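You operate a simulated robot arm through the tools that you are given. There is no shell and no other tool. Be economical: measure what you need, move in short steps, check, and stop when the job is done.

You are at the controls of a simulated robot arm. One attempt, no reset.

TASK
Shut the oven down, then open it and pull out the top shelf.
Fine: oven knob to off, heat and blower off; undo both latches.

The check looks at the end state, three seconds after you hand in, the way a careful person would. Anything else that was tipped, shoved, dropped, spilled or broken makes it a failure.

THE ROBOT
A 6-joint arm with a two-finger gripper on a trunk, on a base that drives. Base frame: it is fixed to the floor where the robot stands at the start and does not move with it; the origin is under the middle of the robot, x ahead of it, y to its left, z up. Units: mm, rad, N and s.
With the tool pointing down near the work surface it reaches from about 380 to 860 mm from the robot's upright axis, wherever it stands. Its first joint turns from -2.897 to 2.897 rad. Places, roughly: blower switch [500, 100, 1000]; boost switch [600, 100, 1000]; damper lever [1000, -300, 1700]; lower latch [900, -400, 1000]; oven door [800, -200, 1200]; oven heat switch [500, 200, 1000]; oven knob [500, 100, 1300]; red knob [500, 100, 1100]; top oven shelf [1000, 0, 1300]; upper latch [900, -400, 1400]. Payload 2.45 kg.
The TCP is the grasp point between the finger pads, 20 mm short of the fingertips. In the tool frame z runs along the fingers and y along their closing line. Largest opening 140 mm; the body of the gripper starts 168 mm behind the TCP.
Orientation is that of the tool frame in the base frame, as a unit quaternion [w, x, y, z]. With the fingers straight down and closing along the base's y, the tool's x points along the base's -x, its y along +y and its z along -z.

THE INTERFACE
- The arm moves only by the tool play_rows. Its argument "steps" is text: rows parted by semicolons, each of 7 numbers parted by spaces: the shift along the tool's x, y, z in mm, then the turn, a rotation vector about the tool's x, y, z in rad, then the opening, from 0 (shut) to 1 (fully open). In form: dx dy dz rx ry rz jaw; .... A call has 1 to 10 rows; each row shifts and turns the commanded pose from where the row before left it, along the tool's axes as they then stand. Each row takes 0.2 s and may step no farther than 50 mm and 0.15 rad from the row before; otherwise, or with a gripper value out of range, the whole call is refused. Where a pose cannot be reached the arm comes as near as it can. A force on the tool above 40 N (or 10 N above the force at the start of the call, whichever is more), or a blocked arm, ends the call early, and 0.2 s more pass. Each finger travels about 45 mm/s and halts on what it meets, pressing with about 35 N; the grip force reading is that of the motor and also rises with nothing between the fingers. The clock runs only during rows and for 0.2 s after the last one: add rows that do not move to give the fingers time. The reply holds the time, the measured pose of the TCP, the force on the tool along the base axes, the opening and the grip force, in the units named above and with some noise, with the torque about the TCP (base axes, N m) and any sound that the robot's microphone picked up.
- Cameras (640 x 400 px; columns grow to the right, rows downward): "scene" is now at [78.6, 116.9, 1907.3]; the picture's right is [-0.41, -0.91, 0.00], its down [-0.71, 0.32, -0.63] and it looks along [0.57, -0.26, -0.78] (base axes); focal length 251 px, centre (320, 200). "wrist" rides on the gripper at [78, 11, -209] in the tool frame; the picture's right is [-0.14, 0.99, 0.00], its down [-0.92, -0.13, -0.37] and it looks along [-0.37, -0.05, 0.93] (tool axes); focal length 280 px, centre (320, 200). There is no depth. A picture from a camera that has moved, and an enlarged one, comes with that camera's place and axes in the base frame and with its lens. The place of the scene camera against the robot may be out by one fixed shift of up to 12 mm in any direction.
- grab_frame(camera): a new picture of that camera. No time passes.
- slide_trunk(by): slides the trunk up (or, below 0, down) by that many mm; the arm and the scene camera ride with it, the base frame stays. It gives what a move gives, with no picture.
- base_move(legs): drives the robot by 1 to 6 legs, each [ahead, left, turn to the left] in mm, mm and rad, along the robot's own axes; the way and the turn of a leg run together, so that a leg with both is an arc; at most 1500 mm and 3.142 rad a leg. The arm and the cameras ride along, it lands a little off, and it stops where it bumps. It gives what a move gives.
- turn_head(pan, tilt): turns the head with the scene camera to pan (to the left, within 2.496 rad either way) and tilt (down, from -0.506 to 1.204), counted from straight ahead of the robot. It gives what a move gives.
- inspect(camera, box): a new picture of the part [left, top, right, bottom] of that camera's present view, enlarged. No time passes.
- hand_in(): hands the job in; it is judged then, once.

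Work in short steps. Places have to be worked out from the pictures, the camera data and where the tool is seen: move nearer, look again, correct. Check each grasp and each placing, and mend what went wrong. You have 120 turns and 90 pictures in all, those below and enlarged ones among them. Open the gripper and draw the arm clear of the work before you hand the job in, unless the task says otherwise; then end with one line.

The tools are called after "Call:" as name(argument=value, ...) on one line, values as JSON. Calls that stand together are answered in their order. play_rows: Moves the arm, as the interface text tells. Its arguments: {"type":"object","properties":{"steps":{"type":"string"}},"required":["steps"]} The other tools are called the same way: slide_trunk (by) slides the trunk up or down; base_move (legs) drives the base; turn_head (pan, tilt) turns the head that bears the scene camera; grab_frame (camera) takes a picture; inspect (camera, box) takes an enlarged picture of a part of a camera's view; hand_in () hands the job in.

At the start:

```text
time: 0.0
tool_pos: [446.7, -210.0, 1631.7]
orientation: [0.0, 0.0, 1.0, 0.0]
force: [0.4, 0.3, -0.3]
wrist_torque: [-0.02, 0.02, -0.01]
width: 140.0
grip_force: 0.1
trunk travel left (down, up): [-162.0, 68.0]
robot x, y, heading: [-1.7, -1.9, -0.002]
head pan, tilt: [-0.424, 0.888]
```

scene: 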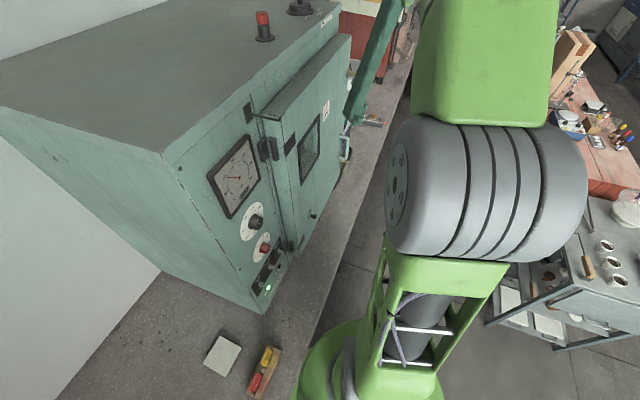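
wrist: 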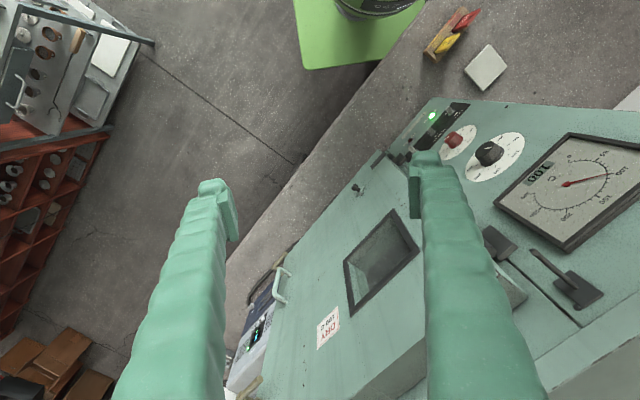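

I start by looking closer at the oven's controls and door from the scene camera.

Call:
inspect(camera="scene", box=[200, 120, 360, 320])

Call:
inspect(camera="wrist", box=[340, 80, 640, 320])

```text
2.00 times, centred on (280, 220) of scene
camera zoom: at [78.6, 116.9, 1907.3], right [-0.41, -0.91, 0.0], down [-0.71, 0.32, -0.63], along [0.57, -0.26, -0.78], focal length 502 px, centre (400, 160)
```

zoom: 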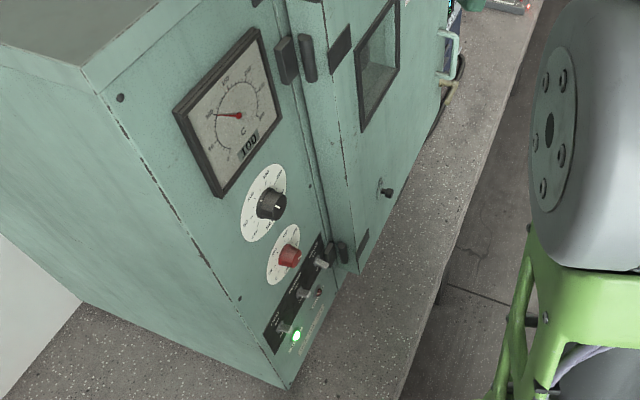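

```text
1.67 times, centred on (490, 200) of wrist
camera zoom: at [369.1, -200.2, 1841.0], right [0.14, 0.99, 0.0], down [0.92, -0.13, 0.37], along [0.37, -0.05, -0.93], focal length 467 px, centre (37, 200)
```

zoom: 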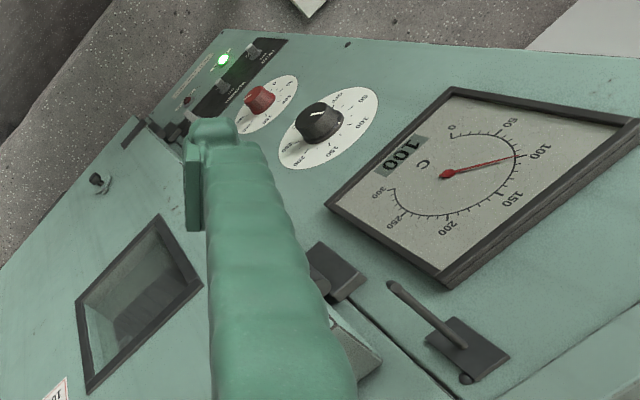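

Triangulation puts the dial near (540,120,1471), black knob (541,119,1280), red knob (531,119,1130) and heat switch (480,171,978). The oven face normal is about (-0.72,-0.69). Next I look at the door's far side and the switch panel.

Call:
inspect(camera="wrist", box=[200, 220, 420, 400])

Call:
inspect(camera="scene", box=[240, 80, 380, 170])

Call:
inspect(camera="scene", box=[240, 200, 310, 310])

Call:
inspect(camera="wrist", box=[380, 80, 540, 190])

```text
2.22 times, centred on (310, 310) of wrist
camera zoom: at [369.1, -200.2, 1841.0], right [0.14, 0.99, 0.0], down [0.92, -0.13, 0.37], along [0.37, -0.05, -0.93], focal length 623 px, centre (342, -44)
```

zoom: 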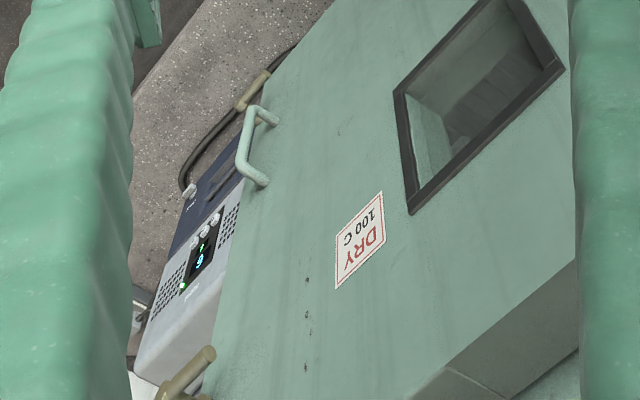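

```text
4.44 times, centred on (310, 125) of scene
camera zoom: at [78.6, 116.9, 1907.3], right [-0.41, -0.91, 0.0], down [-0.71, 0.32, -0.63], along [0.57, -0.26, -0.78], focal length 1117 px, centre (364, 533)
```

zoom: 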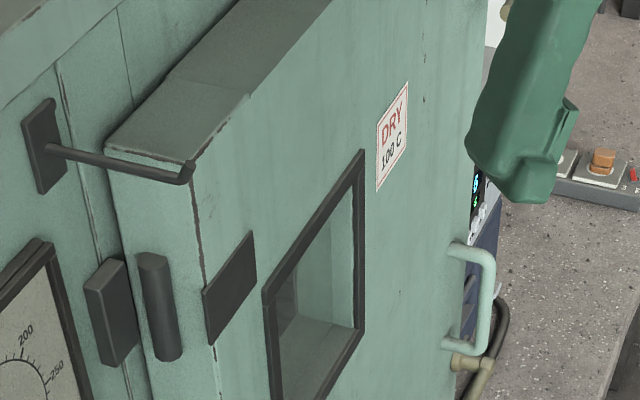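

```text
3.64 times, centred on (275, 255) of scene
camera zoom: at [78.6, 116.9, 1907.3], right [-0.41, -0.91, 0.0], down [-0.71, 0.32, -0.63], along [0.57, -0.26, -0.78], focal length 914 px, centre (484, 0)
```

zoom: 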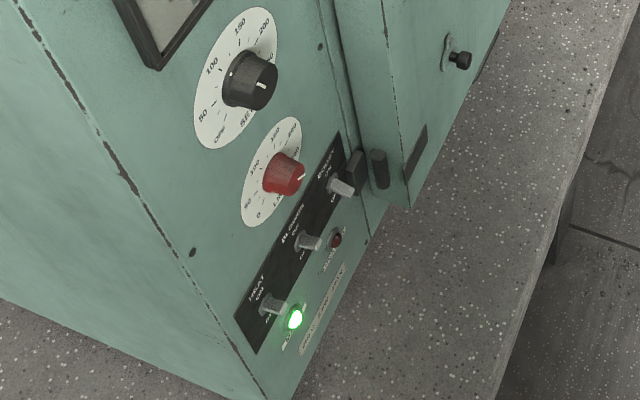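

```text
3.64 times, centred on (460, 135) of wrist
camera zoom: at [369.1, -200.2, 1841.0], right [0.14, 0.99, 0.0], down [0.92, -0.13, 0.37], along [0.37, -0.05, -0.93], focal length 1020 px, centre (-189, 436)
```

zoom: 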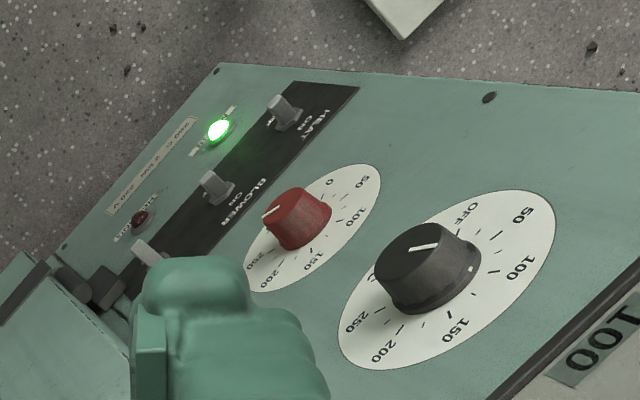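

The door latches look brass and sit on the right-hand side, and the door is hinged on the left. Before driving I look around the robot for free floor.

Call:
turn_head(pan=-1.5, tilt=0.8)

Call:
grab_frame(camera="scene")

Call:
turn_head(pan=-2.49, tilt=0.8)

Call:
grab_frame(camera="scene")

Call:
turn_head(pan=0.5, tilt=0.8)

Call:
grab_frame(camera="scene")

Call:
turn_head(pan=2.0, tilt=0.8)

Call:
grab_frame(camera="scene")

```text
time: 1.3
tool_pos: [445.8, -210.3, 1632.6]
orientation: [0.0, 0.0, 1.0, 0.0]
force: [0.2, 0.3, -0.9]
wrist_torque: [-0.04, -0.01, -0.02]
width: 140.0
grip_force: 0.0
trunk travel left (down, up): [-162.0, 68.0]
robot x, y, heading: [1.4, -0.8, 0.0]
head pan, tilt: [-1.499, 0.799]
```

```text
81 pictures are left
camera scene: at [15.0, 67.8, 1914.4], right [-1.0, -0.07, 0.0], down [-0.05, 0.72, -0.7], along [0.05, -0.7, -0.72], focal length 251 px, centre (320, 200)
```

scene: 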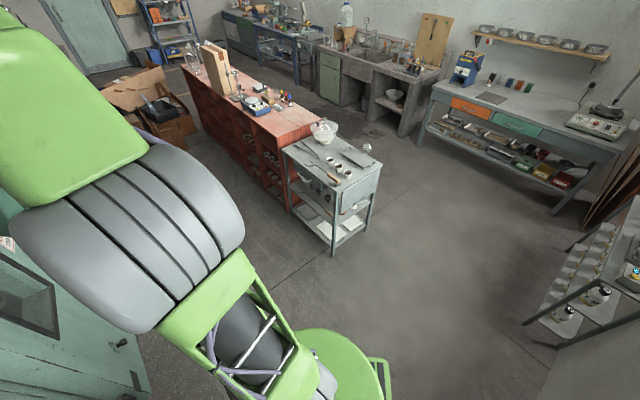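

```text
time: 2.6
tool_pos: [446.5, -208.5, 1631.3]
orientation: [0.0, 0.0, 1.0, 0.0]
force: [0.2, 1.1, 0.4]
wrist_torque: [0.01, -0.02, -0.02]
width: 139.8
grip_force: 0.1
trunk travel left (down, up): [-162.0, 68.0]
robot x, y, heading: [-1.7, -0.1, 0.002]
head pan, tilt: [-2.491, 0.799]
```

```text
80 pictures are left
camera scene: at [-54.9, 99.4, 1914.4], right [-0.61, 0.8, 0.0], down [0.57, 0.43, -0.7], along [-0.55, -0.42, -0.72], focal length 251 px, centre (320, 200)
```

scene: 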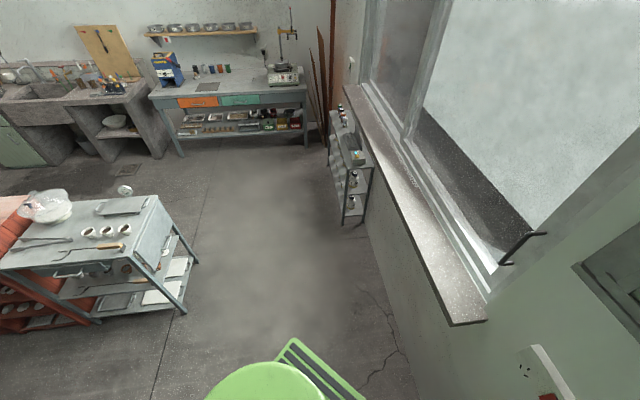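

```text
time: 5.2
tool_pos: [446.1, -210.6, 1631.5]
orientation: [0.0, 0.0, 1.0, 0.0]
force: [0.3, -0.7, 0.4]
wrist_torque: [0.01, 0.06, -0.05]
width: 139.9
grip_force: 0.1
trunk travel left (down, up): [-162.0, 68.0]
robot x, y, heading: [1.0, -3.6, 0.004]
head pan, tilt: [0.499, 0.799]
```

```text
79 pictures are left
camera scene: at [80.0, 186.9, 1914.4], right [0.48, -0.88, 0.0], down [-0.63, -0.34, -0.7], along [0.61, 0.33, -0.72], focal length 251 px, centre (320, 200)
```

scene: 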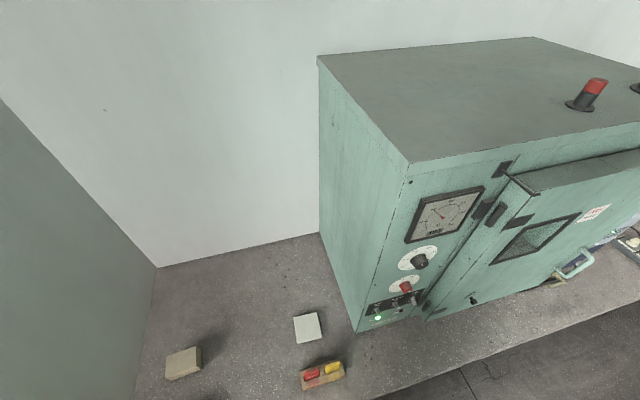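

```text
time: 6.8
tool_pos: [445.6, -210.2, 1631.9]
orientation: [0.0, -0.001, 1.0, 0.0]
force: [-0.3, 0.4, -1.4]
wrist_torque: [0.01, -0.02, 0.01]
width: 139.8
grip_force: 0.0
trunk travel left (down, up): [-162.0, 68.0]
robot x, y, heading: [-0.1, 0.4, 0.002]
head pan, tilt: [2.0, 0.799]
```

```text
78 pictures are left
camera scene: at [-24.3, 221.7, 1914.4], right [0.91, 0.42, 0.0], down [0.3, -0.65, -0.7], along [-0.29, 0.63, -0.72], focal length 251 px, centre (320, 200)
```

scene: 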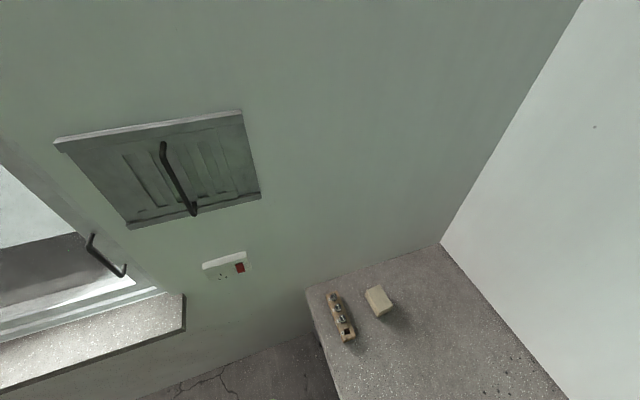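

Free floor lies behind and to the right of the robot. I back away along the oven's outward normal, then turn to face it.

Call:
base_move(legs=[[-216, -207, 0], [0, 0, 0.76], [0, -200, 0]])

Call:
turn_head(pan=-0.15, tilt=0.6)

Call:
grab_frame(camera="scene")

Call:
grab_frame(camera="wrist")

```text
time: 13.2
tool_pos: [389.6, -198.3, 1631.0]
orientation: [0.0, -0.373, 0.928, 0.0]
force: [0.5, 0.1, 0.3]
wrist_torque: [0.04, 0.0, -0.01]
width: 140.1
grip_force: 0.1
trunk travel left (down, up): [-162.0, 68.0]
robot x, y, heading: [-78.4, -354.9, 0.769]
head pan, tilt: [2.0, 0.799]
```

```text
time: 15.3
tool_pos: [389.7, -198.7, 1630.6]
orientation: [0.0, -0.374, 0.927, 0.0]
force: [-0.2, 0.7, 0.0]
wrist_torque: [-0.05, -0.03, 0.02]
width: 139.9
grip_force: 0.1
trunk travel left (down, up): [-162.0, 68.0]
robot x, y, heading: [-76.6, -354.7, 0.765]
head pan, tilt: [-0.15, 0.6]
```

```text
77 pictures are left
camera scene: at [-95.6, -189.4, 1931.2], right [0.58, -0.82, 0.0], down [-0.46, -0.33, -0.83], along [0.67, 0.48, -0.56], focal length 251 px, centre (320, 200)
```

scene: 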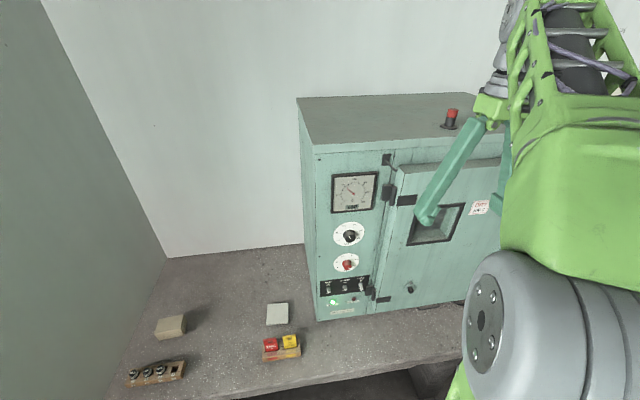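

```text
76 pictures are left
camera wrist: at [327.3, -246.4, 1841.0], right [-0.59, 0.81, 0.0], down [0.75, 0.55, 0.37], along [0.3, 0.22, -0.93], focal length 280 px, centre (320, 200)
```

wrist: 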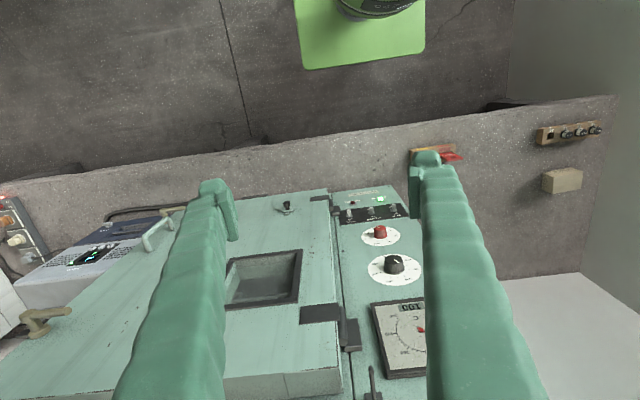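

I start rotating the tool from pointing down to pointing at the oven, while moving left and forward.

Call:
play_rows(steps="0 25 25 0 -0.15 0 1; 0 25 25 0 -0.15 0 1; 0 25 25 0 -0.15 0 1; 0 25 25 0 -0.15 0 1; 0 25 25 0 -0.15 0 1")

Call:
play_rows(steps="0 0 25 0 -0.15 0 1; 0 0 25 0 -0.15 0 1; 0 0 25 0 -0.15 0 1; 0 0 25 0 -0.15 0 1; 0 0 25 0 -0.15 0 1; 0 0 0 0 -0.07 0 1; 0 0 0 0 0 0 1")

Call:
grab_frame(camera="wrist")

Call:
grab_frame(camera="scene")

```text
time: 16.4
tool_pos: [343.8, -90.6, 1465.3]
orientation: [0.229, -0.358, 0.896, 0.128]
force: [-0.9, -0.9, 0.7]
wrist_torque: [0.01, -0.22, -0.04]
width: 140.1
grip_force: 0.0
trunk travel left (down, up): [-162.0, 68.0]
robot x, y, heading: [-75.8, -357.1, 0.77]
head pan, tilt: [-0.15, 0.6]
stopped in row 5: the arm was blocked; the commanded pose is now the measured one
```

```text
time: 17.7
tool_pos: [417.7, -11.9, 1514.9]
orientation: [0.62, -0.316, 0.677, 0.24]
force: [0.1, 0.8, 0.4]
wrist_torque: [0.03, 0.02, 0.03]
width: 139.8
grip_force: 0.0
out of reach, approached as far as the arm can: row 4, 5, 6
trunk travel left (down, up): [-162.0, 68.0]
robot x, y, heading: [-77.2, -357.6, 0.774]
head pan, tilt: [-0.15, 0.6]
stopped in row 6: the arm was blocked; the commanded pose is now the measured one
```

```text
75 pictures are left
camera wrist: at [264.5, -165.2, 1461.3], right [-0.71, 0.7, 0.07], down [-0.13, -0.23, 0.96], along [0.69, 0.68, 0.26], focal length 280 px, centre (320, 200)
```

wrist: 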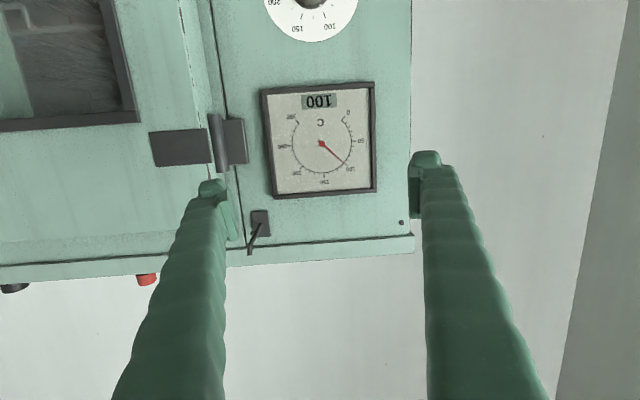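

```text
74 pictures are left
camera scene: at [-94.8, -189.1, 1931.2], right [0.58, -0.82, 0.0], down [-0.46, -0.33, -0.82], along [0.67, 0.48, -0.57], focal length 251 px, centre (320, 200)
```

scene: 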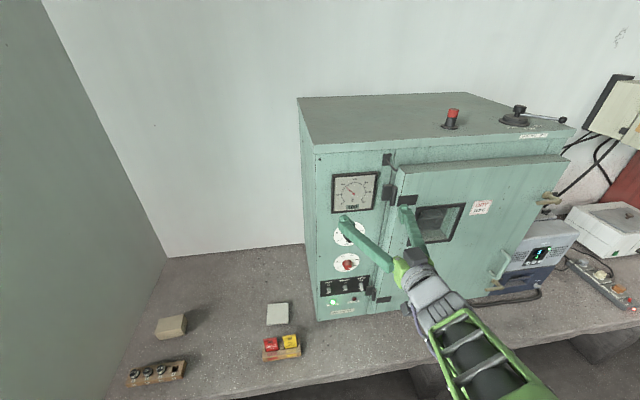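

The tool is now nearly horizontal, facing the panel about 180 mm out and laterally in line with the black knob. I move down to knob height and look at the dial markings.

Call:
play_rows(steps="40 0 -10 0 0 0 0.7; 45 0 -5 0 0 0 0.7; 45 0 -5 0 0 0 0.7; 45 0 -5 0 0 0 0.7; 45 0 -5 0 0 0 0.7; 0 0 0 0 0 0 0.7")

Call:
grab_frame(camera="wrist")

```text
time: 18.4
tool_pos: [422.8, -26.6, 1563.7]
orientation: [0.687, -0.331, 0.605, 0.227]
force: [0.3, -0.3, 0.3]
wrist_torque: [-0.02, 0.04, 0.01]
width: 97.8
grip_force: 0.0
out of reach, approached as far as the arm can: row 1, 2, 3
trunk travel left (down, up): [-162.0, 68.0]
robot x, y, heading: [-78.6, -356.1, 0.764]
head pan, tilt: [-0.15, 0.6]
stopped in row 3: the arm was blocked; the commanded pose is now the measured one
```

```text
73 pictures are left
camera wrist: at [285.5, -179.1, 1475.0], right [-0.73, 0.69, -0.04], down [-0.31, -0.27, 0.91], along [0.61, 0.67, 0.41], focal length 280 px, centre (320, 200)
```

wrist: 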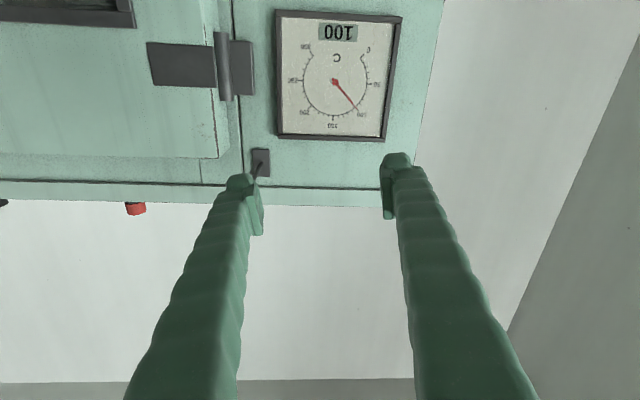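

The arm hit a joint limit in this folded posture. I back the base off so it can stretch out more, then look at the arm's posture.

Call:
base_move(legs=[[-200, 0, 0]])

Call:
turn_head(pan=-0.3, tilt=0.75)

Call:
grab_frame(camera="scene")

```text
time: 20.0
tool_pos: [277.7, -168.7, 1570.2]
orientation: [0.692, -0.329, 0.602, 0.223]
force: [-0.2, -1.0, -0.4]
wrist_torque: [-0.02, 0.01, -0.02]
width: 98.3
grip_force: 0.0
trunk travel left (down, up): [-162.0, 68.0]
robot x, y, heading: [-221.7, -492.3, 0.771]
head pan, tilt: [-0.15, 0.6]
```

```text
time: 20.7
tool_pos: [278.1, -167.3, 1570.8]
orientation: [0.693, -0.33, 0.6, 0.223]
force: [0.1, -0.2, -0.2]
wrist_torque: [-0.01, -0.04, -0.02]
width: 98.0
grip_force: 0.1
trunk travel left (down, up): [-162.0, 68.0]
robot x, y, heading: [-222.2, -497.2, 0.768]
head pan, tilt: [-0.3, 0.75]
```

```text
72 pictures are left
camera scene: at [-249.7, -323.0, 1918.4], right [0.67, -0.74, 0.0], down [-0.51, -0.46, -0.73], along [0.54, 0.49, -0.68], focal length 251 px, centre (320, 200)
```

scene: 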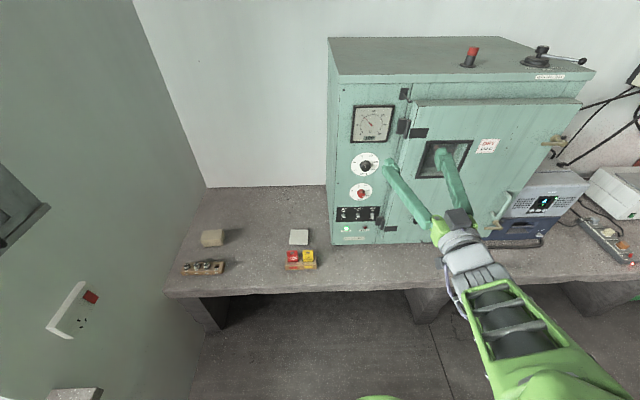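

The tool is level now. I lower the trunk so the shoulder sits lower relative to the knobs, then reach forward to test the posture.

Call:
slide_trunk(by=-150)

Call:
play_rows(steps="0 0 40 0 0 0 0.7; 0 0 40 0 0 0 0.7; 20 0 40 0 0 0 0.7; 20 0 0 0 0 0 0.7; 0 0 0 0 0 0 0.7")

Call:
grab_frame(camera="wrist")

```text
time: 22.5
tool_pos: [277.8, -167.9, 1424.9]
orientation: [0.696, -0.329, 0.599, 0.222]
force: [0.5, -0.8, 0.5]
wrist_torque: [0.01, 0.0, -0.03]
width: 97.8
grip_force: 0.0
trunk travel left (down, up): [-12.0, 218.0]
robot x, y, heading: [-224.0, -493.5, 0.768]
head pan, tilt: [-0.3, 0.75]
```

```text
time: 23.1
tool_pos: [290.3, -127.1, 1525.4]
orientation: [0.752, -0.324, 0.534, 0.211]
force: [0.1, 1.0, 0.0]
wrist_torque: [0.0, 0.01, -0.02]
width: 98.0
grip_force: 0.2
trunk travel left (down, up): [-12.0, 218.0]
robot x, y, heading: [-220.7, -491.7, 0.769]
head pan, tilt: [-0.3, 0.75]
stopped in row 3: the arm was blocked; the commanded pose is now the measured one
```

```text
71 pictures are left
camera wrist: at [172.2, -271.6, 1403.2], right [-0.7, 0.7, -0.13], down [-0.47, -0.33, 0.82], along [0.53, 0.64, 0.56], focal length 280 px, centre (320, 200)
```

wrist: 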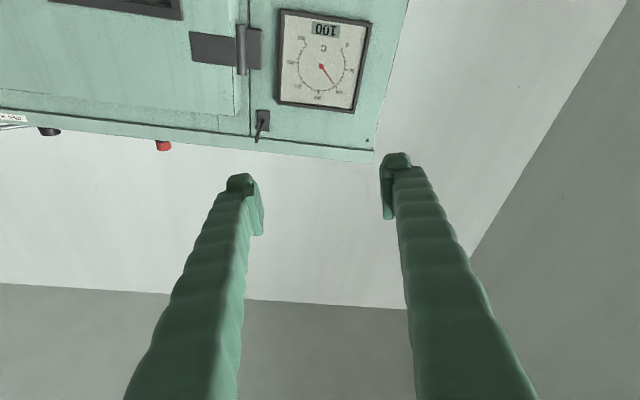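

The arm drifted up instead of going forward. I look at the elbow and shoulder to understand the posture.

Call:
turn_head(pan=-1.0, tilt=0.9)

Call:
grab_frame(camera="scene")

```text
time: 24.2
tool_pos: [289.4, -131.0, 1533.8]
orientation: [0.758, -0.322, 0.528, 0.208]
force: [0.2, 0.3, 0.5]
wrist_torque: [0.02, -0.01, 0.01]
width: 98.1
grip_force: 0.1
trunk travel left (down, up): [-12.0, 218.0]
robot x, y, heading: [-219.6, -497.3, 0.765]
head pan, tilt: [-1.0, 0.901]
```

```text
70 pictures are left
camera scene: at [-239.7, -354.6, 1756.5], right [0.31, -0.95, 0.0], down [-0.74, -0.25, -0.62], along [0.59, 0.2, -0.78], focal length 251 px, centre (320, 200)
```

scene: 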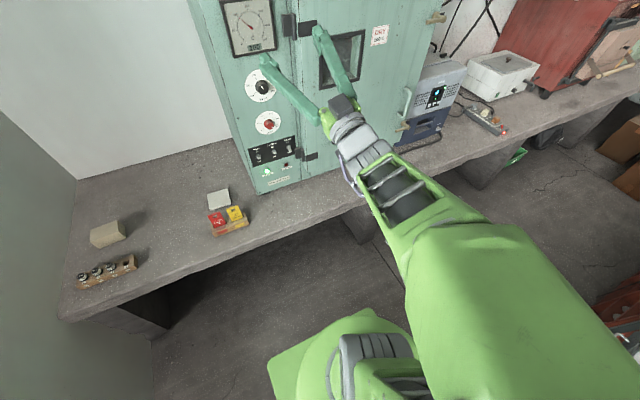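

The tool has become collinear with the forearm, which is a wrist singularity. I turn the base right so the arm azimuth differs from the tool heading, then yaw the tool back toward the oven.

Call:
base_move(legs=[[0, 0, -0.6]])

Call:
play_rows(steps="0 0 0 -0.1 0.1 0 0.7; 0 0 0 -0.1 0.1 0 0.7; 0 0 0 -0.1 0.05 0 0.7; 0 0 0 -0.1 0 0 0.7; 0 0 0 -0.1 0 0 0.7; 0 0 0 0 0 0 0.7")

```text
time: 26.2
tool_pos: [404.4, -481.2, 1535.1]
orientation: [0.785, -0.153, 0.599, -0.024]
force: [0.5, 0.7, 0.0]
wrist_torque: [0.01, 0.0, 0.04]
width: 98.0
grip_force: 0.1
trunk travel left (down, up): [-12.0, 218.0]
robot x, y, heading: [-221.7, -494.2, 0.172]
head pan, tilt: [-1.0, 0.901]
```

```text
time: 27.6
tool_pos: [399.3, -478.5, 1537.8]
orientation: [0.645, -0.329, 0.68, 0.115]
force: [-1.8, 1.7, 0.5]
wrist_torque: [-0.16, 0.1, -0.4]
width: 97.9
grip_force: 0.0
trunk travel left (down, up): [-12.0, 218.0]
robot x, y, heading: [-221.3, -494.6, 0.166]
head pan, tilt: [-1.0, 0.901]
```

The wrist follows properly now. I square the tool to the panel orientation, then lower towards knob height.

Call:
play_rows(steps="0 0 0 -0.064 -0.08 0.13 0.7; 0 0 0 -0.064 -0.08 0.13 0.7; 0 0 0 0 0 0 0.7; 40 0 0 0 0 0 0.7; 40 0 0 0 0 0 0.7; 40 0 0 0 0 0 0.7; 0 0 0 0 0 0 0.7")

```text
refused: row 1 steps farther than a row can; nothing moved
```

Call:
play_rows(steps="0 0 0 -0.043 -0.053 0.087 0.7; 0 0 0 -0.043 -0.053 0.087 0.7; 0 0 0 -0.043 -0.053 0.087 0.7; 0 0 0 0 0 0 0.7; 40 0 0 0 0 0 0.7; 40 0 0 0 0 0 0.7; 40 0 0 0 0 0 0.7; 0 0 0 0 0 0 0.7")

```text
time: 29.4
tool_pos: [403.8, -479.5, 1414.2]
orientation: [0.653, -0.266, 0.656, 0.269]
force: [-0.7, 0.5, 0.1]
wrist_torque: [-0.03, 0.01, 0.01]
width: 98.0
grip_force: 0.2
trunk travel left (down, up): [-12.0, 218.0]
robot x, y, heading: [-218.6, -493.8, 0.164]
head pan, tilt: [-1.0, 0.901]
```

Orientation is exact. I lower further to knob height and drive left so the tool stands about 200 mm before the knob.

Call:
play_rows(steps="45 0 0 0 0 0 0.7; 45 0 0 0 0 0 0.7; 40 0 0 0 0 0 0.7; 0 0 0 0 0 0 0.7")

Call:
base_move(legs=[[65, 440, 0]])

Call:
grab_frame(camera="wrist")

```text
time: 30.4
tool_pos: [403.4, -481.4, 1284.5]
orientation: [0.653, -0.267, 0.656, 0.269]
force: [-0.1, -1.2, 0.3]
wrist_torque: [0.0, 0.0, 0.06]
width: 98.0
grip_force: 0.0
trunk travel left (down, up): [-12.0, 218.0]
robot x, y, heading: [-223.6, -493.0, 0.167]
head pan, tilt: [-1.0, 0.901]
```

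```text
time: 34.8
tool_pos: [395.8, -35.3, 1285.1]
orientation: [0.652, -0.268, 0.656, 0.27]
force: [0.2, 0.9, -0.3]
wrist_torque: [0.07, -0.05, -0.03]
width: 98.2
grip_force: 0.0
trunk travel left (down, up): [-12.0, 218.0]
robot x, y, heading: [-226.6, -54.2, 0.167]
head pan, tilt: [-1.0, 0.901]
```

```text
69 pictures are left
camera wrist: at [240.4, -175.6, 1207.6], right [-0.7, 0.7, 0.14], down [-0.17, -0.35, 0.92], along [0.7, 0.62, 0.36], focal length 280 px, centre (320, 200)
```

wrist: 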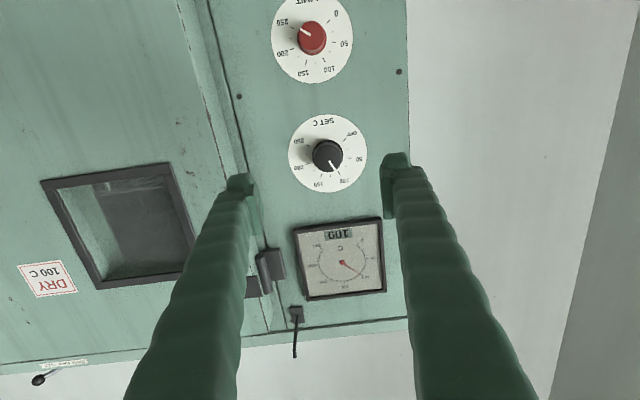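

The view is upside down, with the knob pointer apparently near 100. I zoom in.

Call:
inspect(camera="wrist", box=[260, 95, 400, 205])

```text
3.64 times, centred on (330, 150) of wrist
camera zoom: at [240.4, -175.6, 1207.6], right [-0.7, 0.7, 0.14], down [-0.17, -0.35, 0.92], along [0.7, 0.62, 0.36], focal length 1020 px, centre (284, 382)
```

zoom: 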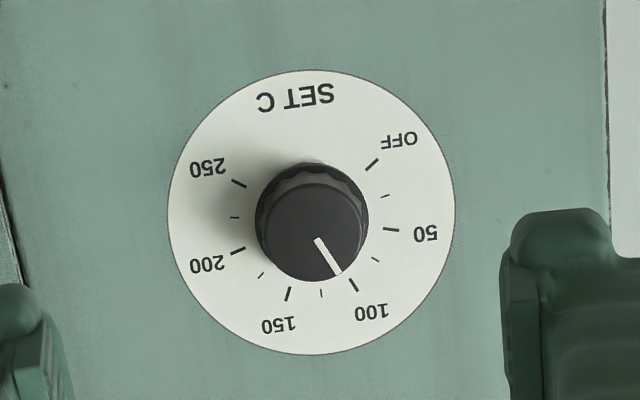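

Pointer sits at 100. OFF is about 97° counterclockwise seen from the front, i.e. negative about tool z. I line up (8 mm left, 16 mm up) and approach partway.

Call:
play_rows(steps="-16 8 40 0 0 0 0.6; 0 0 40 0 0 0 0.6; 0 0 40 0 0 0 0.6; 0 0 30 0 0 0 0.55; 0 0 0 0 0 0 0.55")

Call:
grab_frame(camera="wrist")

Call:
turn_head(pan=0.2, tilt=0.7)

Call:
grab_frame(camera="scene")

```text
time: 36.0
tool_pos: [496.0, 78.4, 1298.5]
orientation: [0.653, -0.267, 0.656, 0.269]
force: [0.4, -0.1, -0.2]
wrist_torque: [0.01, -0.02, -0.02]
width: 77.3
grip_force: 0.1
trunk travel left (down, up): [-12.0, 218.0]
robot x, y, heading: [-231.6, -49.7, 0.168]
head pan, tilt: [-1.0, 0.901]
```

```text
67 pictures are left
camera wrist: at [340.6, -62.3, 1221.8], right [-0.7, 0.7, 0.14], down [-0.17, -0.35, 0.92], along [0.7, 0.62, 0.36], focal length 280 px, centre (320, 200)
```

wrist: 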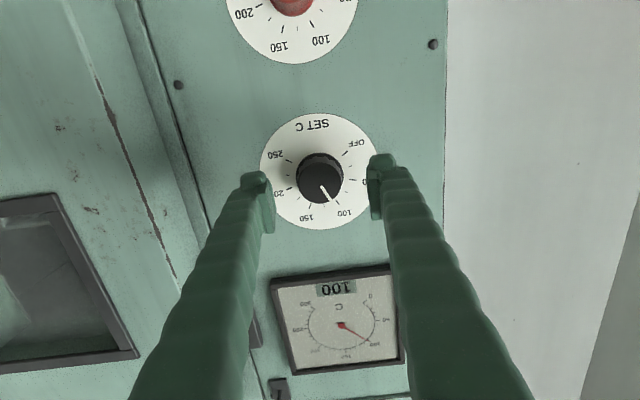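

```text
time: 37.4
tool_pos: [495.9, 77.8, 1299.5]
orientation: [0.653, -0.268, 0.656, 0.269]
force: [0.3, 0.1, -0.1]
wrist_torque: [0.02, -0.04, 0.04]
width: 77.1
grip_force: 0.1
trunk travel left (down, up): [-12.0, 218.0]
robot x, y, heading: [-230.5, -49.6, 0.17]
head pan, tilt: [0.201, 0.7]
```

```text
66 pictures are left
camera scene: at [-164.8, 128.0, 1772.6], right [0.36, -0.93, 0.0], down [-0.6, -0.23, -0.76], along [0.71, 0.28, -0.64], focal length 251 px, centre (320, 200)
```

scene: 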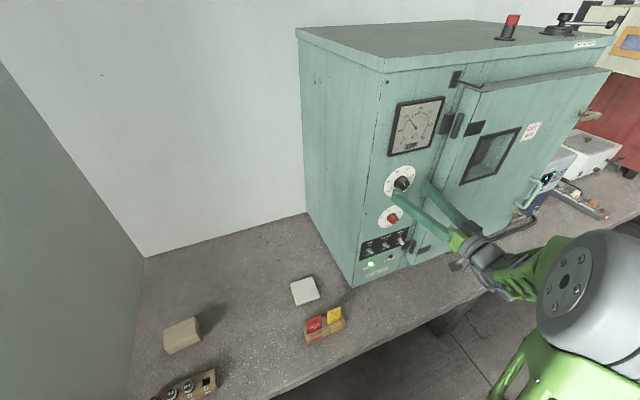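

The plate face lies about 84 mm beyond the TCP and alignment is within 4 mm. I advance 52 mm, then close on the knob.

Call:
play_rows(steps="-3 -3 27 0 0 0 0.55; 0 0 27 0 0 0 0.55; 0 0 0 0 0 0 0.45; 0 0 0 0 0 0 0.3; 0 0 0 0 0 0 0.2; 0 0 0 0 0 0 0.2; 0 0 0 0 0 0 0.2")

Call:
grab_frame(camera="wrist")

```text
time: 38.0
tool_pos: [528.0, 102.1, 1302.1]
orientation: [0.652, -0.266, 0.657, 0.269]
force: [-4.7, -5.1, 1.7]
wrist_torque: [0.06, -0.05, -0.14]
width: 75.9
grip_force: 0.1
trunk travel left (down, up): [-12.0, 218.0]
robot x, y, heading: [-230.8, -51.0, 0.167]
head pan, tilt: [0.201, 0.7]
stopped in row 2: the force on the tool passed its limit at 46 N (the readings are from after the stop); the commanded pose is now the measured one
```

```text
65 pictures are left
camera wrist: at [372.0, -37.9, 1224.7], right [-0.69, 0.71, 0.14], down [-0.17, -0.35, 0.92], along [0.7, 0.61, 0.36], focal length 280 px, centre (320, 200)
```

wrist: 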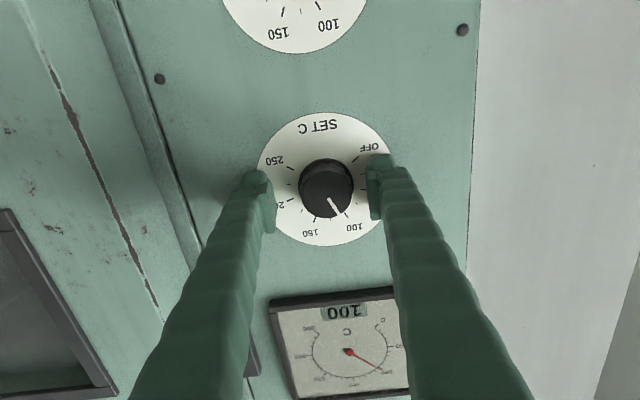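

The fingertips touched the panel, so the face is at TCP+20. I back off 5 mm and close on the knob.

Call:
play_rows(steps="0 0 -5 0 0 0 0.5; 0 0 0 0 0 0 0.4; 0 0 0 0 0 0 0.3; 0 0 0 0 0 0 0.25; 0 0 0 0 0 0 0.25; 0 0 0 0 0 0 0.25")

Call:
grab_frame(camera="wrist")

```text
time: 39.4
tool_pos: [524.1, 102.3, 1300.2]
orientation: [0.652, -0.268, 0.656, 0.27]
force: [-8.0, 10.4, -0.1]
wrist_torque: [0.01, -0.03, 0.15]
width: 43.8
grip_force: 6.6
trunk travel left (down, up): [-12.0, 218.0]
robot x, y, heading: [-227.1, -48.0, 0.172]
head pan, tilt: [0.201, 0.7]
```

```text
64 pictures are left
camera wrist: at [368.1, -38.5, 1224.2], right [-0.7, 0.7, 0.14], down [-0.17, -0.35, 0.92], along [0.7, 0.62, 0.36], focal length 280 px, centre (320, 200)
```

wrist: 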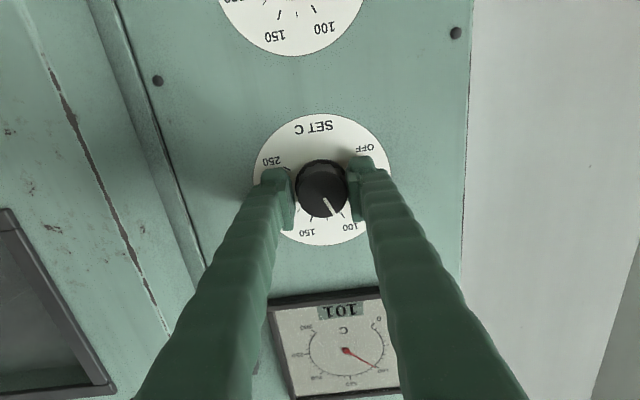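

Gripped (43.8 mm). I shift 2 mm left to relieve the side force and turn about -0.6 rad, then check.

Call:
play_rows(steps="0 2 0 0 0 0 0.2; 0 0 0 0 0 -0.12 0.2; 0 0 0 0 0 -0.12 0.2; 0 0 0 0 0 -0.12 0.2; 0 0 0 0 0 -0.12 0.2; 0 0 0 0 0 -0.12 0.2; 0 0 0 0 0 0 0.2")

Call:
grab_frame(camera="wrist")

```text
time: 40.7
tool_pos: [522.0, 104.4, 1300.9]
orientation: [0.689, -0.432, 0.573, 0.105]
force: [-4.6, 2.8, -1.9]
wrist_torque: [0.54, -0.51, 0.79]
width: 39.4
grip_force: 45.0
out of reach, approached as far as the arm can: row 6
trunk travel left (down, up): [-12.0, 218.0]
robot x, y, heading: [-233.4, -48.4, 0.168]
head pan, tilt: [0.201, 0.7]
stopped in row 6: the force on the tool passed its limit at 65 N (the readings are from after the stop); the commanded pose is now the measured one
```

```text
63 pictures are left
camera wrist: at [395.7, -67.7, 1233.9], right [-0.68, 0.65, -0.35], down [-0.47, -0.02, 0.88], along [0.56, 0.76, 0.32], focal length 280 px, centre (320, 200)
```

wrist: 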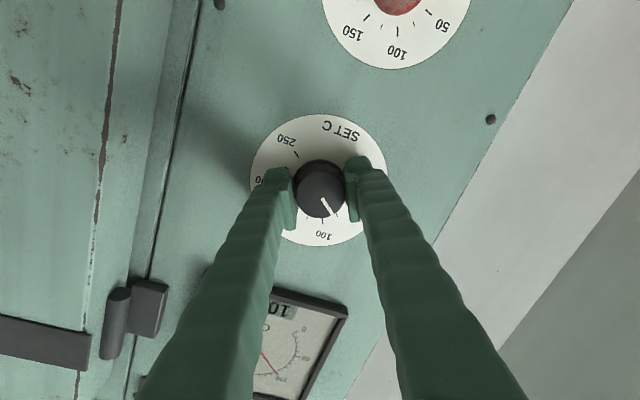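

The knob turns with the gripper, but the wrist roll reached its limit at about -0.48 rad. I open, roll the tool back the other way, and regrip.

Call:
play_rows(steps="0 0 0 0 0 0 0.35; 0 0 0 0 0 0 0.5; 0 0 0 0 0 0 0.5; 0 0 0 0 0 0.14 0.5; 0 0 0 0 0 0.14 0.5; 0 0 0 0 0 0.14 0.5; 0 0 0 0 0 0.14 0.5; 0 0 0 0 0 0 0.5")

Call:
play_rows(steps="0 0 0 0 0 0.14 0.5; 0 0 0 0 0 0.14 0.5; 0 0 0 0 0 0.14 0.5; 0 0 0 0 0 0.14 0.5; 0 0 0 0 0 0.14 0.5; 0 0 0 0 0 0.1 0.5; 0 0 0 0 0 0 0.5")

Call:
grab_frame(camera="wrist")

```text
time: 42.5
tool_pos: [525.2, 102.6, 1301.4]
orientation: [0.633, -0.256, 0.67, 0.29]
force: [0.0, -0.4, 1.1]
wrist_torque: [0.01, -0.01, 0.02]
width: 70.1
grip_force: 0.1
trunk travel left (down, up): [-12.0, 218.0]
robot x, y, heading: [-230.1, -49.0, 0.172]
head pan, tilt: [0.201, 0.7]
```

```text
time: 44.1
tool_pos: [523.9, 102.4, 1301.8]
orientation: [0.47, 0.027, 0.718, 0.513]
force: [0.2, -0.2, 0.1]
wrist_torque: [-0.01, -0.02, 0.0]
width: 69.9
grip_force: 0.1
trunk travel left (down, up): [-12.0, 218.0]
robot x, y, heading: [-227.5, -52.1, 0.175]
head pan, tilt: [0.201, 0.7]
```

```text
62 pictures are left
camera wrist: at [330.2, -2.3, 1265.5], right [-0.37, 0.4, 0.84], down [0.31, -0.8, 0.51], along [0.88, 0.45, 0.17], focal length 280 px, centre (320, 200)
```

wrist: 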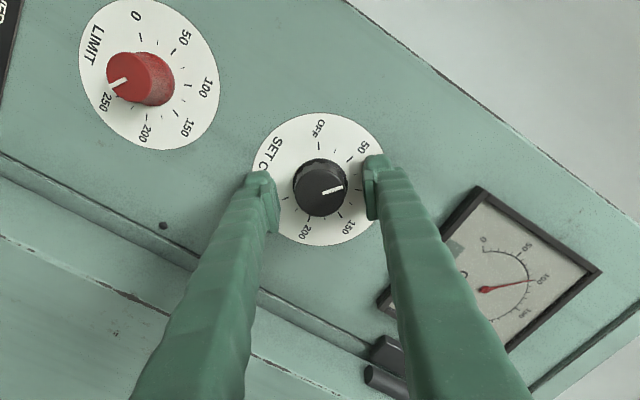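

The pointer is now around 70–75, with OFF about 1.27 rad further. I regrip and turn -1.26 rad.

Call:
play_rows(steps="0 0 0 0 0 0 0.4; 0 0 0 0 0 0 0.3; 0 0 0 0 0 0 0.2; 0 0 0 0 0 0 0.2; 0 0 0 0 0 0 0.2; 0 0 0 0 0 -0.14 0.2; 0 0 0 0 0 -0.14 0.2; 0 0 0 0 0 -0.14 0.2; 0 0 0 0 0 -0.14 0.2; 0 0 0 0 0 0 0.2")

Call:
play_rows(steps="0 0 0 0 0 -0.14 0.2; 0 0 0 0 0 -0.14 0.2; 0 0 0 0 0 -0.14 0.2; 0 0 0 0 0 -0.14 0.2; 0 0 0 0 0 -0.1 0.2; 0 0 0 0 0 0 0.2")

Call:
grab_frame(camera="wrist")

```text
time: 46.3
tool_pos: [523.0, 102.2, 1302.1]
orientation: [0.595, -0.176, 0.695, 0.363]
force: [-3.6, 2.9, 7.4]
wrist_torque: [0.03, 0.01, 0.1]
width: 39.8
grip_force: 44.8
trunk travel left (down, up): [-12.0, 218.0]
robot x, y, heading: [-225.9, -49.1, 0.169]
head pan, tilt: [0.201, 0.7]
```

```text
time: 47.7
tool_pos: [522.3, 103.2, 1301.5]
orientation: [0.68, -0.392, 0.601, 0.151]
force: [-12.3, 7.2, 8.0]
wrist_torque: [0.16, -0.13, 0.13]
width: 39.8
grip_force: 44.8
trunk travel left (down, up): [-12.0, 218.0]
robot x, y, heading: [-229.2, -49.0, 0.169]
head pan, tilt: [0.201, 0.7]
```

```text
61 pictures are left
camera wrist: at [387.7, -60.5, 1231.4], right [-0.7, 0.68, -0.22], down [-0.39, -0.1, 0.92], along [0.6, 0.73, 0.33], focal length 280 px, centre (320, 200)
```

wrist: 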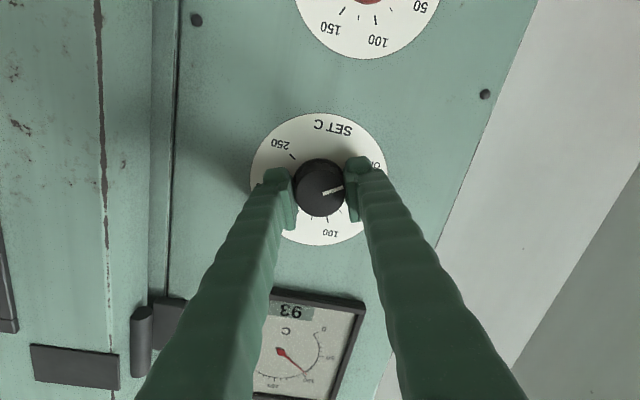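

The pointer appears close to OFF. I release and back away to inspect.

Call:
play_rows(steps="0 0 0 0 0 0 0.35; 0 0 0 0 0 0 0.5; 0 0 0 0 0 0 0.55; 0 0 -30 0 0 0 0.55; 0 0 -40 0 0 0 0.55; 0 0 0 0 0 0.1 0.55; 0 0 0 0 0 0.14 0.55; 0 0 0 0 0 0.14 0.55")

Call:
inspect(camera="wrist", box=[240, 80, 420, 230])

```text
time: 49.5
tool_pos: [473.9, 51.6, 1302.4]
orientation: [0.638, -0.269, 0.665, 0.278]
force: [-0.4, 0.0, -0.5]
wrist_torque: [0.0, -0.01, 0.02]
width: 76.8
grip_force: 0.1
trunk travel left (down, up): [-12.0, 218.0]
robot x, y, heading: [-228.6, -54.6, 0.171]
head pan, tilt: [0.201, 0.7]
```

```text
2.67 times, centred on (330, 155) of wrist
camera zoom: at [318.3, -91.2, 1231.9], right [-0.7, 0.7, 0.16], down [-0.13, -0.35, 0.93], along [0.7, 0.63, 0.34], focal length 748 px, centre (293, 320)
```

zoom: 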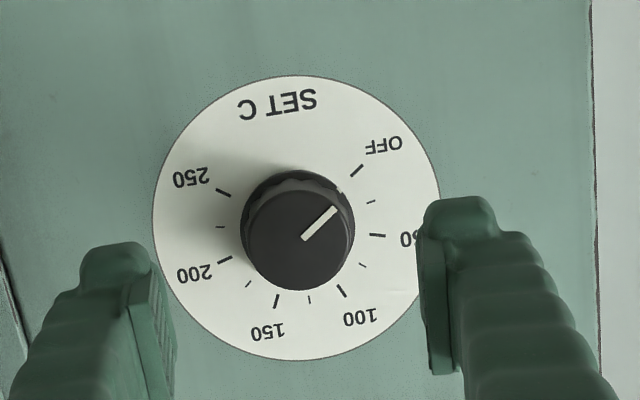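

The knob points at OFF. I close the fingers and lower towards the switch row for a good view.

Call:
play_rows(steps="0 0 -40 0 0 0 0.3; 45 10 0 0 0 0 0; 45 10 0 0 0 0 0; 45 10 0 0 0 0 0; 45 10 0 0 0 0 0; 30 0 0 0 0 0 0; 0 0 0 0 0 0 0")

Call:
grab_frame(camera="wrist")

Call:
grab_frame(camera="scene")

```text
time: 51.1
tool_pos: [421.9, 46.6, 1102.7]
orientation: [0.637, -0.269, 0.667, 0.279]
force: [0.5, 0.0, 0.2]
wrist_torque: [0.01, -0.01, 0.0]
width: 0.0
grip_force: 29.6
out of reach, approached as far as the arm can: row 6
trunk travel left (down, up): [-12.0, 218.0]
robot x, y, heading: [-226.4, -52.9, 0.167]
head pan, tilt: [0.201, 0.7]
```

```text
59 pictures are left
camera wrist: at [264.2, -96.5, 1031.7], right [-0.7, 0.69, 0.17], down [-0.13, -0.35, 0.93], along [0.7, 0.63, 0.33], focal length 280 px, centre (320, 200)
```

wrist: 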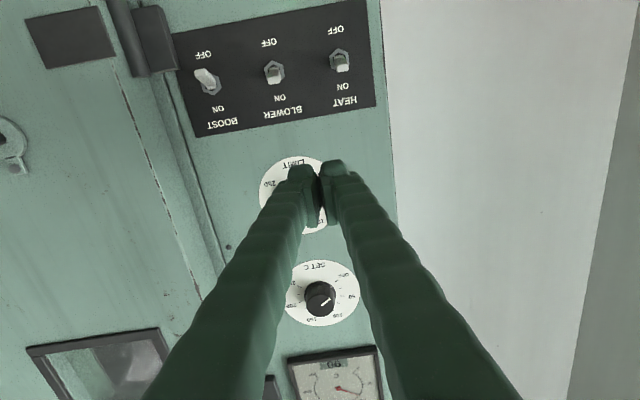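

```text
58 pictures are left
camera scene: at [-164.9, 128.0, 1772.7], right [0.36, -0.93, 0.0], down [-0.6, -0.23, -0.76], along [0.71, 0.28, -0.64], focal length 251 px, centre (320, 200)
```

scene: 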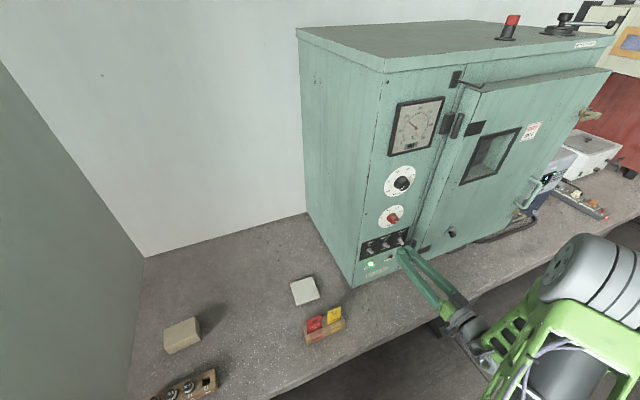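

OFF is on the lower side in the world. Heat and blower look ON, boost already OFF. I zoom in.

Call:
inspect(camera="wrist", box=[160, 0, 400, 150])

```text
2.67 times, centred on (280, 75) of wrist
camera zoom: at [264.2, -96.5, 1031.7], right [-0.7, 0.69, 0.17], down [-0.13, -0.35, 0.93], along [0.7, 0.63, 0.33], focal length 748 px, centre (427, 533)
```

zoom: 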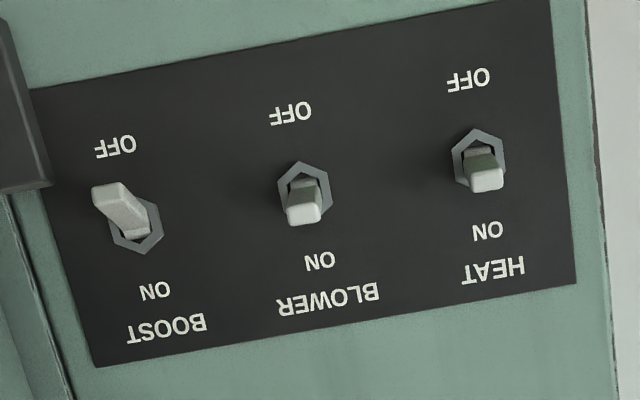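

Both need pushing down; the switches are at z≈994, with heat at u≈222 and blower at u≈296 along the face. I pitch the tool 0.6 rad down for easier reach, shift left and approach above the heat toggle.

Call:
play_rows(steps="0 20 0 0 0.15 0 0; 0 21 0 0 0.15 0 0; 0 0 0 0 0.15 0 0; 0 0 0 0 0.15 0 0; 0 0 0 0 0 0 0; -3 0 36 0 0 0 0; -3 0 36 0 0 0 0; -3 0 36 0 0 0 0; 0 0 0 0 0 0 0")

Call:
grab_frame(camera="wrist")

Call:
inspect(camera="scene", box=[330, 190, 490, 290])

```text
time: 53.1
tool_pos: [455.4, 142.6, 1048.2]
orientation: [0.414, -0.339, 0.824, 0.186]
force: [-0.1, -0.7, 0.2]
wrist_torque: [0.0, 0.04, 0.02]
width: 0.1
grip_force: 29.3
trunk travel left (down, up): [-12.0, 218.0]
robot x, y, heading: [-230.2, -47.5, 0.165]
head pan, tilt: [0.201, 0.7]
```

```text
56 pictures are left
camera wrist: at [298.8, -5.0, 1109.2], right [-0.65, 0.75, 0.13], down [0.28, 0.07, 0.96], along [0.71, 0.66, -0.25], focal length 280 px, centre (320, 200)
```

wrist: 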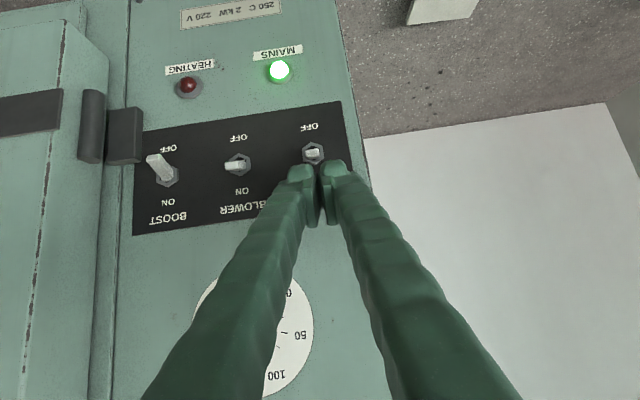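

```text
4.00 times, centred on (410, 240) of scene
camera zoom: at [-164.6, 128.2, 1772.6], right [0.36, -0.93, 0.0], down [-0.6, -0.23, -0.76], along [0.71, 0.28, -0.64], focal length 1005 px, centre (-40, 40)
```

zoom: 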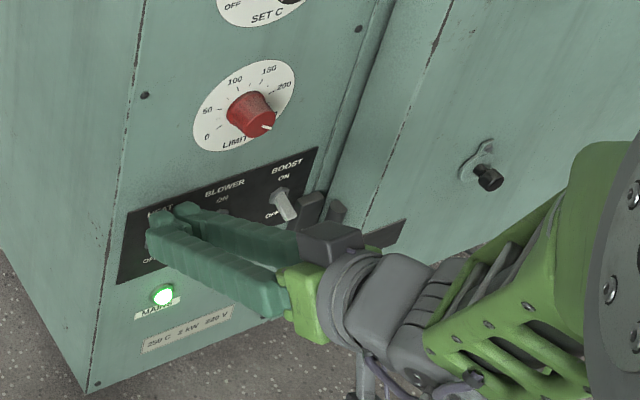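

The fingertip is just above the heat toggle. I edge in and push straight down.

Call:
play_rows(steps="-6.5 -4 9 0 0 0 0; 8 0 5.9 0 0 0 0; 8 0 5.9 0 0 0 0; 8 0 5.9 0 0 0 0; 8 0 5.9 0 0 0 0; 8 0 5.9 0 0 0 0; 0 0 0 0 0 0 0")

Call:
inspect(camera="wrist", box=[200, 60, 400, 200])

```text
time: 54.5
tool_pos: [465.9, 149.7, 1012.9]
orientation: [0.423, -0.339, 0.819, 0.186]
force: [-15.1, -6.5, 21.6]
wrist_torque: [-0.03, 0.33, 0.17]
width: 6.1
grip_force: 29.8
trunk travel left (down, up): [-12.0, 218.0]
robot x, y, heading: [-230.7, -52.2, 0.167]
head pan, tilt: [0.201, 0.7]
stopped in row 6: the force on the tool passed its limit at 48 N (the readings are from after the stop); the commanded pose is now the measured one
```

```text
2.86 times, centred on (300, 130) of wrist
camera zoom: at [308.9, 0.3, 1068.3], right [-0.65, 0.75, 0.13], down [0.26, 0.06, 0.96], along [0.71, 0.66, -0.23], focal length 801 px, centre (377, 400)
```

zoom: 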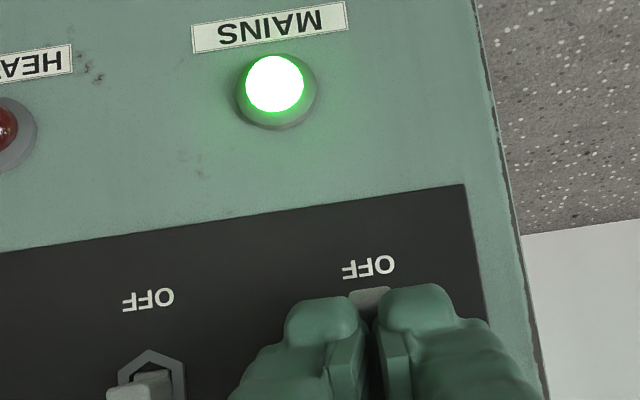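

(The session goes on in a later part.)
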